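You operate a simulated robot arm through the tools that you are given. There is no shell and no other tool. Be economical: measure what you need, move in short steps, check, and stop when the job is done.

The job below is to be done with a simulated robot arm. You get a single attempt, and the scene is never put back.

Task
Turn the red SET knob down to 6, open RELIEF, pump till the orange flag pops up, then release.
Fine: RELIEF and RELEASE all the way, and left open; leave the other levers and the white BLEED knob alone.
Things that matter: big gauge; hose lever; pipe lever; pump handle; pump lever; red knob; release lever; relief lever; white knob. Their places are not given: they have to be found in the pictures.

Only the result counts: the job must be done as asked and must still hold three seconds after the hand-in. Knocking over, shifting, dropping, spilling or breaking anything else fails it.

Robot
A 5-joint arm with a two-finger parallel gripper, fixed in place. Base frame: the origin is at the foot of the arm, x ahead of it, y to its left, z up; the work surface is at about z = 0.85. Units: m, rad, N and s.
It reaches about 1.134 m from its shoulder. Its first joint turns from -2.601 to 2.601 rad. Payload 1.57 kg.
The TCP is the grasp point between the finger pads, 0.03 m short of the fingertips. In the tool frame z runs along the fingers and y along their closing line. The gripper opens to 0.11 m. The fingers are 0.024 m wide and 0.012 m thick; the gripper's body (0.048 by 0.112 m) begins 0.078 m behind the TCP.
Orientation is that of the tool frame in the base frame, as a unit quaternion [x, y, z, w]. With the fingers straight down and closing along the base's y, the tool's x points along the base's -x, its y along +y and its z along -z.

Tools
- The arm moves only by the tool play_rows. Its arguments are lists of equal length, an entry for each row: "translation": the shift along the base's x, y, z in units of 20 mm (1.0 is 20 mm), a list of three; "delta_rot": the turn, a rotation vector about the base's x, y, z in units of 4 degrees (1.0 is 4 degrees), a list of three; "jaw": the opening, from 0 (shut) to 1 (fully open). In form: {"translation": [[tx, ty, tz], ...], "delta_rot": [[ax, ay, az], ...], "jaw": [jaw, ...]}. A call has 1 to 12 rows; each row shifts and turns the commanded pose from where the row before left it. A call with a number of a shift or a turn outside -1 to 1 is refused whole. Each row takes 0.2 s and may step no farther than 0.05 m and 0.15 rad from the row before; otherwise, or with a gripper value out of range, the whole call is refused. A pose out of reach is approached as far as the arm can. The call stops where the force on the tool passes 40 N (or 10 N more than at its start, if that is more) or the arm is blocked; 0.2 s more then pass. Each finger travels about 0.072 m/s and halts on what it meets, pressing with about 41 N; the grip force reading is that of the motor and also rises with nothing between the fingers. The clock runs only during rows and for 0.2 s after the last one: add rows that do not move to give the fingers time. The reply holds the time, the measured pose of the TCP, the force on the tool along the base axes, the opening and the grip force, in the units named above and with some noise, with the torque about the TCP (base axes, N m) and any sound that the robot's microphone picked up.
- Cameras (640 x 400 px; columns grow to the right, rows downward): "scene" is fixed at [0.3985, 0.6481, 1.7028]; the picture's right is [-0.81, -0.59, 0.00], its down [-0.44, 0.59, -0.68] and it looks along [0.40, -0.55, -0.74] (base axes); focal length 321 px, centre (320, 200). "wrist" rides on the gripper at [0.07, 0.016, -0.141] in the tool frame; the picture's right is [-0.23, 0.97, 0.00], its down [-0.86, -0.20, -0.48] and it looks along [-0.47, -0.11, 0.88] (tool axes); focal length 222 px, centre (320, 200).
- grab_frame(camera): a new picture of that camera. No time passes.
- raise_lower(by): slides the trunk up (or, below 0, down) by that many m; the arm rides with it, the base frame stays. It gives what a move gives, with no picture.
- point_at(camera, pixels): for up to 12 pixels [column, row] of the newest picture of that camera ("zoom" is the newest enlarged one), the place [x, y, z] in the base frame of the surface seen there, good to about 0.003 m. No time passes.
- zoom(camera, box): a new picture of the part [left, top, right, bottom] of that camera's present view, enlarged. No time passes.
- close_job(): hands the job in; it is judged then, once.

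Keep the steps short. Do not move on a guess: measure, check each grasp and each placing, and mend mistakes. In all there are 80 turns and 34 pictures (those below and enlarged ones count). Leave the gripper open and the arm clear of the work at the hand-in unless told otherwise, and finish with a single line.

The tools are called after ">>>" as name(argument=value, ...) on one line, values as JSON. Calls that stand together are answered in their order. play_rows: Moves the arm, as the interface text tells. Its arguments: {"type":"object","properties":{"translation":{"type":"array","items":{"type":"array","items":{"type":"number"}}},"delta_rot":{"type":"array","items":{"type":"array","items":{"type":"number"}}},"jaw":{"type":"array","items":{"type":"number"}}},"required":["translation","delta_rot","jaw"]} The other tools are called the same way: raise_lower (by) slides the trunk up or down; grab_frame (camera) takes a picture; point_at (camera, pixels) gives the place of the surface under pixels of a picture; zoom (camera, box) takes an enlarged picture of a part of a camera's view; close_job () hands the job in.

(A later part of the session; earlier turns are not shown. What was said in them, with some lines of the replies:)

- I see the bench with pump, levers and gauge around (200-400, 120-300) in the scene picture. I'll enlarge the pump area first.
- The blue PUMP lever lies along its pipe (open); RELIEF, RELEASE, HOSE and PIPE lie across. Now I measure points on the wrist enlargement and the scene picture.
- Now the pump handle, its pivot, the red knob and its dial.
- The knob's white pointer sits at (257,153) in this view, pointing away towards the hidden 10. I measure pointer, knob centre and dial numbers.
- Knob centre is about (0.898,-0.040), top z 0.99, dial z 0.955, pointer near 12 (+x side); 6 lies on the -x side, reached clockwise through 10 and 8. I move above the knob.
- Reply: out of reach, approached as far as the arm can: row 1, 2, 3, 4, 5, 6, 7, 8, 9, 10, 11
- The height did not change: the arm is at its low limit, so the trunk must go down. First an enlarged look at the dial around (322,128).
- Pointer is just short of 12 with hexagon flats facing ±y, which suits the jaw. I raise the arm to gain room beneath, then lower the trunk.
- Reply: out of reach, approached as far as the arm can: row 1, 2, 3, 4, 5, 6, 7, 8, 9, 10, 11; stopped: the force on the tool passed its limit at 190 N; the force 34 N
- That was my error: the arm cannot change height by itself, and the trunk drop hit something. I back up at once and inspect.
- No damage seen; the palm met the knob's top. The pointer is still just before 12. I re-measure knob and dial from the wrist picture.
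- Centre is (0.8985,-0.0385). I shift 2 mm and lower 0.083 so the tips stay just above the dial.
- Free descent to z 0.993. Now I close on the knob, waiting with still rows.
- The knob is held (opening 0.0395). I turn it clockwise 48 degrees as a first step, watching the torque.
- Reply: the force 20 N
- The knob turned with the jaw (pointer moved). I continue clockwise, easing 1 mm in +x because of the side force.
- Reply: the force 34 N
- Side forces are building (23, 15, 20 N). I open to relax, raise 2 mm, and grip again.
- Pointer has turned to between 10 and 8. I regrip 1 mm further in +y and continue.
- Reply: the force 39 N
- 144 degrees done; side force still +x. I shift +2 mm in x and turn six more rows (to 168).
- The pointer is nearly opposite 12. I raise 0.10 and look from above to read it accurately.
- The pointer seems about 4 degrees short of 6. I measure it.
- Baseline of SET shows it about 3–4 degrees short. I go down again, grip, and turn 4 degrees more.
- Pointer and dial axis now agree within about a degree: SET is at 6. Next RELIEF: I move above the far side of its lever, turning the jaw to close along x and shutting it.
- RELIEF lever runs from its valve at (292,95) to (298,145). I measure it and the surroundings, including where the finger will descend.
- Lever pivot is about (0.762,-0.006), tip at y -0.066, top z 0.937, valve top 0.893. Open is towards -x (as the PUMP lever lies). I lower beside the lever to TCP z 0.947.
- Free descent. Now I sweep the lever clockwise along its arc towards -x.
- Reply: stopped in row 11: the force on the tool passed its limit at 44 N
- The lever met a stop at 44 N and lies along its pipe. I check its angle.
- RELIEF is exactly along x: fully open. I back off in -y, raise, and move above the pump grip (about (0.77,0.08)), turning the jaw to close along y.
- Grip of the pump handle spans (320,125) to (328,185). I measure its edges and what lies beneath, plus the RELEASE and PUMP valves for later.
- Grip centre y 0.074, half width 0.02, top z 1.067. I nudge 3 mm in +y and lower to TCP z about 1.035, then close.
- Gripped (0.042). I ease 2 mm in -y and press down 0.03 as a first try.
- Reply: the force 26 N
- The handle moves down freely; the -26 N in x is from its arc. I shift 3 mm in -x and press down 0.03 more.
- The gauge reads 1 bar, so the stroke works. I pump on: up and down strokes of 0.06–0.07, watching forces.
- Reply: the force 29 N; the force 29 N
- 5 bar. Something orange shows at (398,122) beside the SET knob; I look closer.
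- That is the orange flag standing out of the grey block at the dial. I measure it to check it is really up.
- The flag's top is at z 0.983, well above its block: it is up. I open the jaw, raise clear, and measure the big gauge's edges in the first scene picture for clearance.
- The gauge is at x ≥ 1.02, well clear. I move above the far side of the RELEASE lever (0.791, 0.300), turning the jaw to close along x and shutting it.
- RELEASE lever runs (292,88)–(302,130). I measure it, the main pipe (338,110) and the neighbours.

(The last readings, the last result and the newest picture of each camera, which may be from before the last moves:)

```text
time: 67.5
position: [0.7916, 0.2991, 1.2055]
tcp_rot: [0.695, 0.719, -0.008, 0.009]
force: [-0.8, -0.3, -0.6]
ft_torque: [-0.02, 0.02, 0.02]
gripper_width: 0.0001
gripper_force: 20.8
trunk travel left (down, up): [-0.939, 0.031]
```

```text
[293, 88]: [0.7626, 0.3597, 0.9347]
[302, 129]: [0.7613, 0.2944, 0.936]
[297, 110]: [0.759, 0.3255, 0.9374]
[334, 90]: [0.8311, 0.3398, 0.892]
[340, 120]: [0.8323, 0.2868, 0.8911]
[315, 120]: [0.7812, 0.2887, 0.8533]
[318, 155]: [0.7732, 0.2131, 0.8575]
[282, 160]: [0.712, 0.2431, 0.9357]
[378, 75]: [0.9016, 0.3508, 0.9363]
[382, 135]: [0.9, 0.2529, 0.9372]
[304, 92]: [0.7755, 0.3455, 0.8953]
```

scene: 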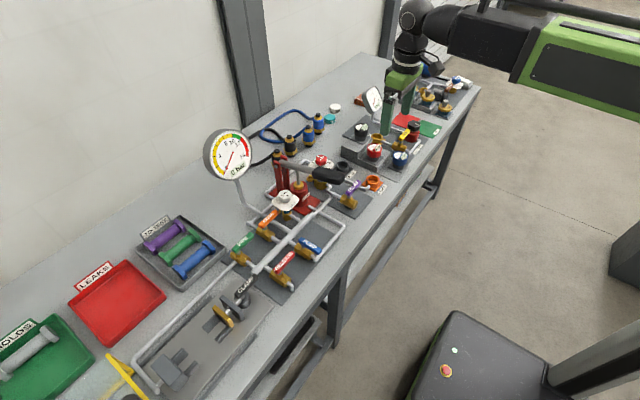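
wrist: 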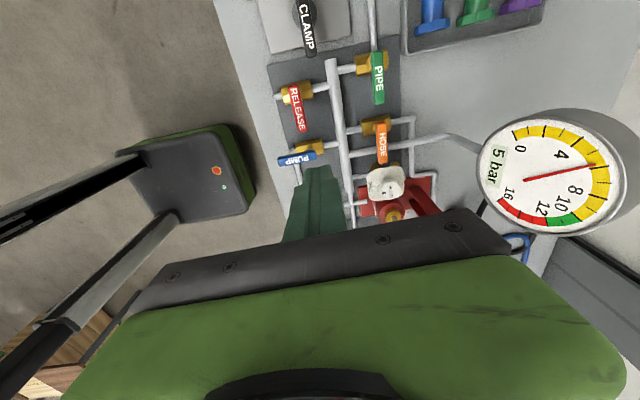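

Free space at the descent point. I lower to TCP z 0.947 and sweep the lever along the same arc as RELIEF.

>>> raise_lower(by=-0.2585)

>>> play_rows(translation=[[-0.47, 0, 0], [-0.47, 0, 0], [-0.47, 0, 0], [-0.47, 0, 0], [-0.425, 0.19, 0], [-0.425, 0.19, 0], [-0.425, 0.19, 0], [-0.27, 0.375, 0], [-0.27, 0.375, 0], [-0.27, 0.375, 0], [0, 0.2, 0], [0, 0.2, 0]], delta_rot=[[0, 0, 0], [0, 0, 0], [0, 0, 0], [0, 0, 0], [0, 0, 0], [0, 0, 0], [0, 0, 0], [0, 0, 0], [0, 0, 0], [0, 0, 0], [0, 0, 0], [0, 0, 0]], jaw=[0, 0, 0, 0, 0, 0, 0, 0, 0, 0, 0, 0])

>>> zoom(camera="scene", box=[190, 120, 370, 300])

```text
time: 70.1
position: [0.7904, 0.2998, 0.9473]
tcp_rot: [0.695, 0.718, -0.007, 0.009]
force: [-1.1, 0.6, -0.2]
ft_torque: [0.01, 0.02, 0.02]
gripper_width: 0.0
gripper_force: 21.3
trunk travel left (down, up): [-0.68, 0.29]
```

```text
time: 72.6
position: [0.7146, 0.3295, 0.9479]
tcp_rot: [0.697, 0.717, -0.01, 0.015]
force: [2.6, -14.1, -2.4]
ft_torque: [-0.18, -0.17, -0.09]
gripper_width: 0.0002
gripper_force: 21.3
trunk travel left (down, up): [-0.68, 0.29]
stopped in row 12: the force on the tool passed its limit at 44 N (the readings are from after the stop); the commanded pose is now the measured one
```

```text
2.22 times, centred on (280, 210) of scene
```

zoom: 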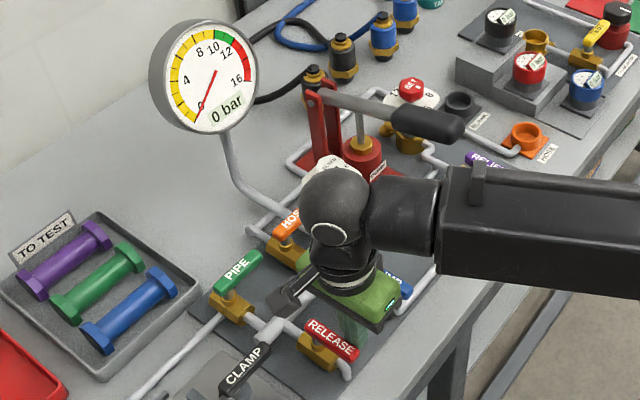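

RELEASE hit its stop, the gauge fell to 0 bar. I back off 12 mm in -y, raise high, open the jaw, and check.

>>> play_rows(translation=[[0, -0.6, 0]], delta_rot=[[0, 0, 0]], jaw=[0])

>>> raise_lower(by=0.27)

>>> play_rows(translation=[[-1, 0, 0], [-1, 0, 0], [-1, 0, 0], [-1, 0, 0], [-1, 0, 0], [-1, 0, 0], [-1, 0, 0], [-1, 0, 0]], delta_rot=[[0, 0, 0], [0, 0, 0], [0, 0, 0], [0, 0, 0], [0, 0, 0], [0, 0, 0], [0, 0, 0], [0, 0, 0]], jaw=[0.5, 1, 1, 1, 1, 1, 1, 1])

>>> zoom(camera="scene", box=[190, 120, 370, 300])

>>> zoom(camera="scene", box=[290, 140, 370, 190])

```text
time: 73.0
position: [0.7139, 0.321, 0.9485]
tcp_rot: [0.696, 0.717, -0.009, 0.012]
force: [0.0, -0.4, 0.9]
ft_torque: [0.06, -0.01, -0.02]
gripper_width: 0.0
gripper_force: 21.3
trunk travel left (down, up): [-0.68, 0.29]
```

```text
time: 75.7
position: [0.7136, 0.3204, 1.217]
tcp_rot: [0.697, 0.717, -0.01, 0.013]
force: [-0.4, 0.1, -0.6]
ft_torque: [0.01, -0.01, 0.0]
gripper_width: 0.0
gripper_force: 21.3
trunk travel left (down, up): [-0.95, 0.02]
```

```text
time: 77.5
position: [0.5531, 0.3203, 1.2179]
tcp_rot: [0.697, 0.717, -0.01, 0.012]
force: [0.4, 0.4, -0.5]
ft_torque: [0.03, -0.07, 0.04]
gripper_width: 0.11
gripper_force: 0.0
trunk travel left (down, up): [-0.95, 0.02]
```

```text
2.22 times, centred on (280, 210) of scene
```

zoom: 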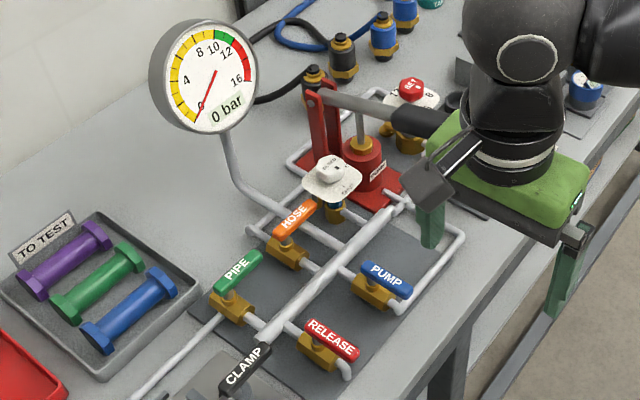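

```text
8.00 times, centred on (330, 165) of scene
```

zoom: 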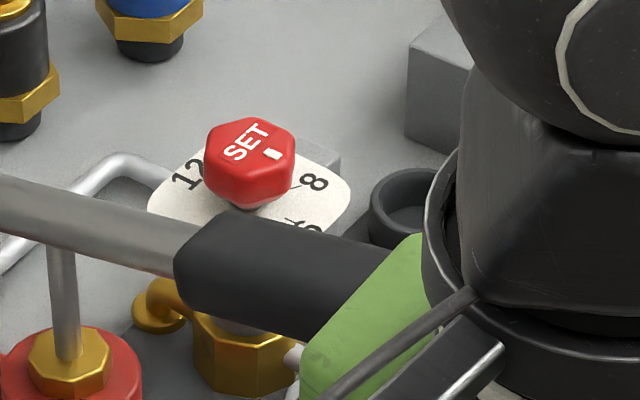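

Gauge at 0, flag back down after release, knob still at 6, BLEED, PUMP, HOSE and PIPE unchanged. One last measurement of RELEASE's angle needs a fresh enlargement.

>>> zoom(camera="scene", box=[240, 230, 320, 300])

>>> point_at(camera="zoom", pixels=[[285, 225], [330, 250], [370, 272]])

```text
5.71 times, centred on (280, 265) of scene
```

zoom: 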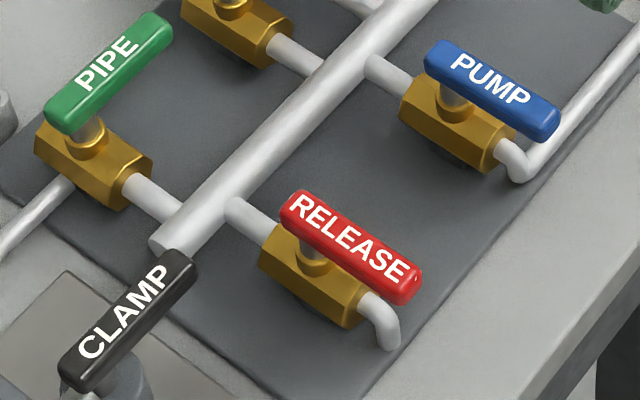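

```text
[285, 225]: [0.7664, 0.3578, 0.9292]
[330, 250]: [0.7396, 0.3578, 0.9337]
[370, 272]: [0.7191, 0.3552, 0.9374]
```

RELEASE lies along its pipe, parallel to the open PUMP lever. Everything is as asked and the arm is clear with the jaw open, so I hand in.

>>> close_job()

```text
The job is handed in.
```

SET is at 6, RELIEF and RELEASE are fully open, and I pumped until the orange flag popped up, then released to 0 bar; early on, a trunk drop I misjudged pressed the gripper onto the SET knob (190 N), with no damage visible.
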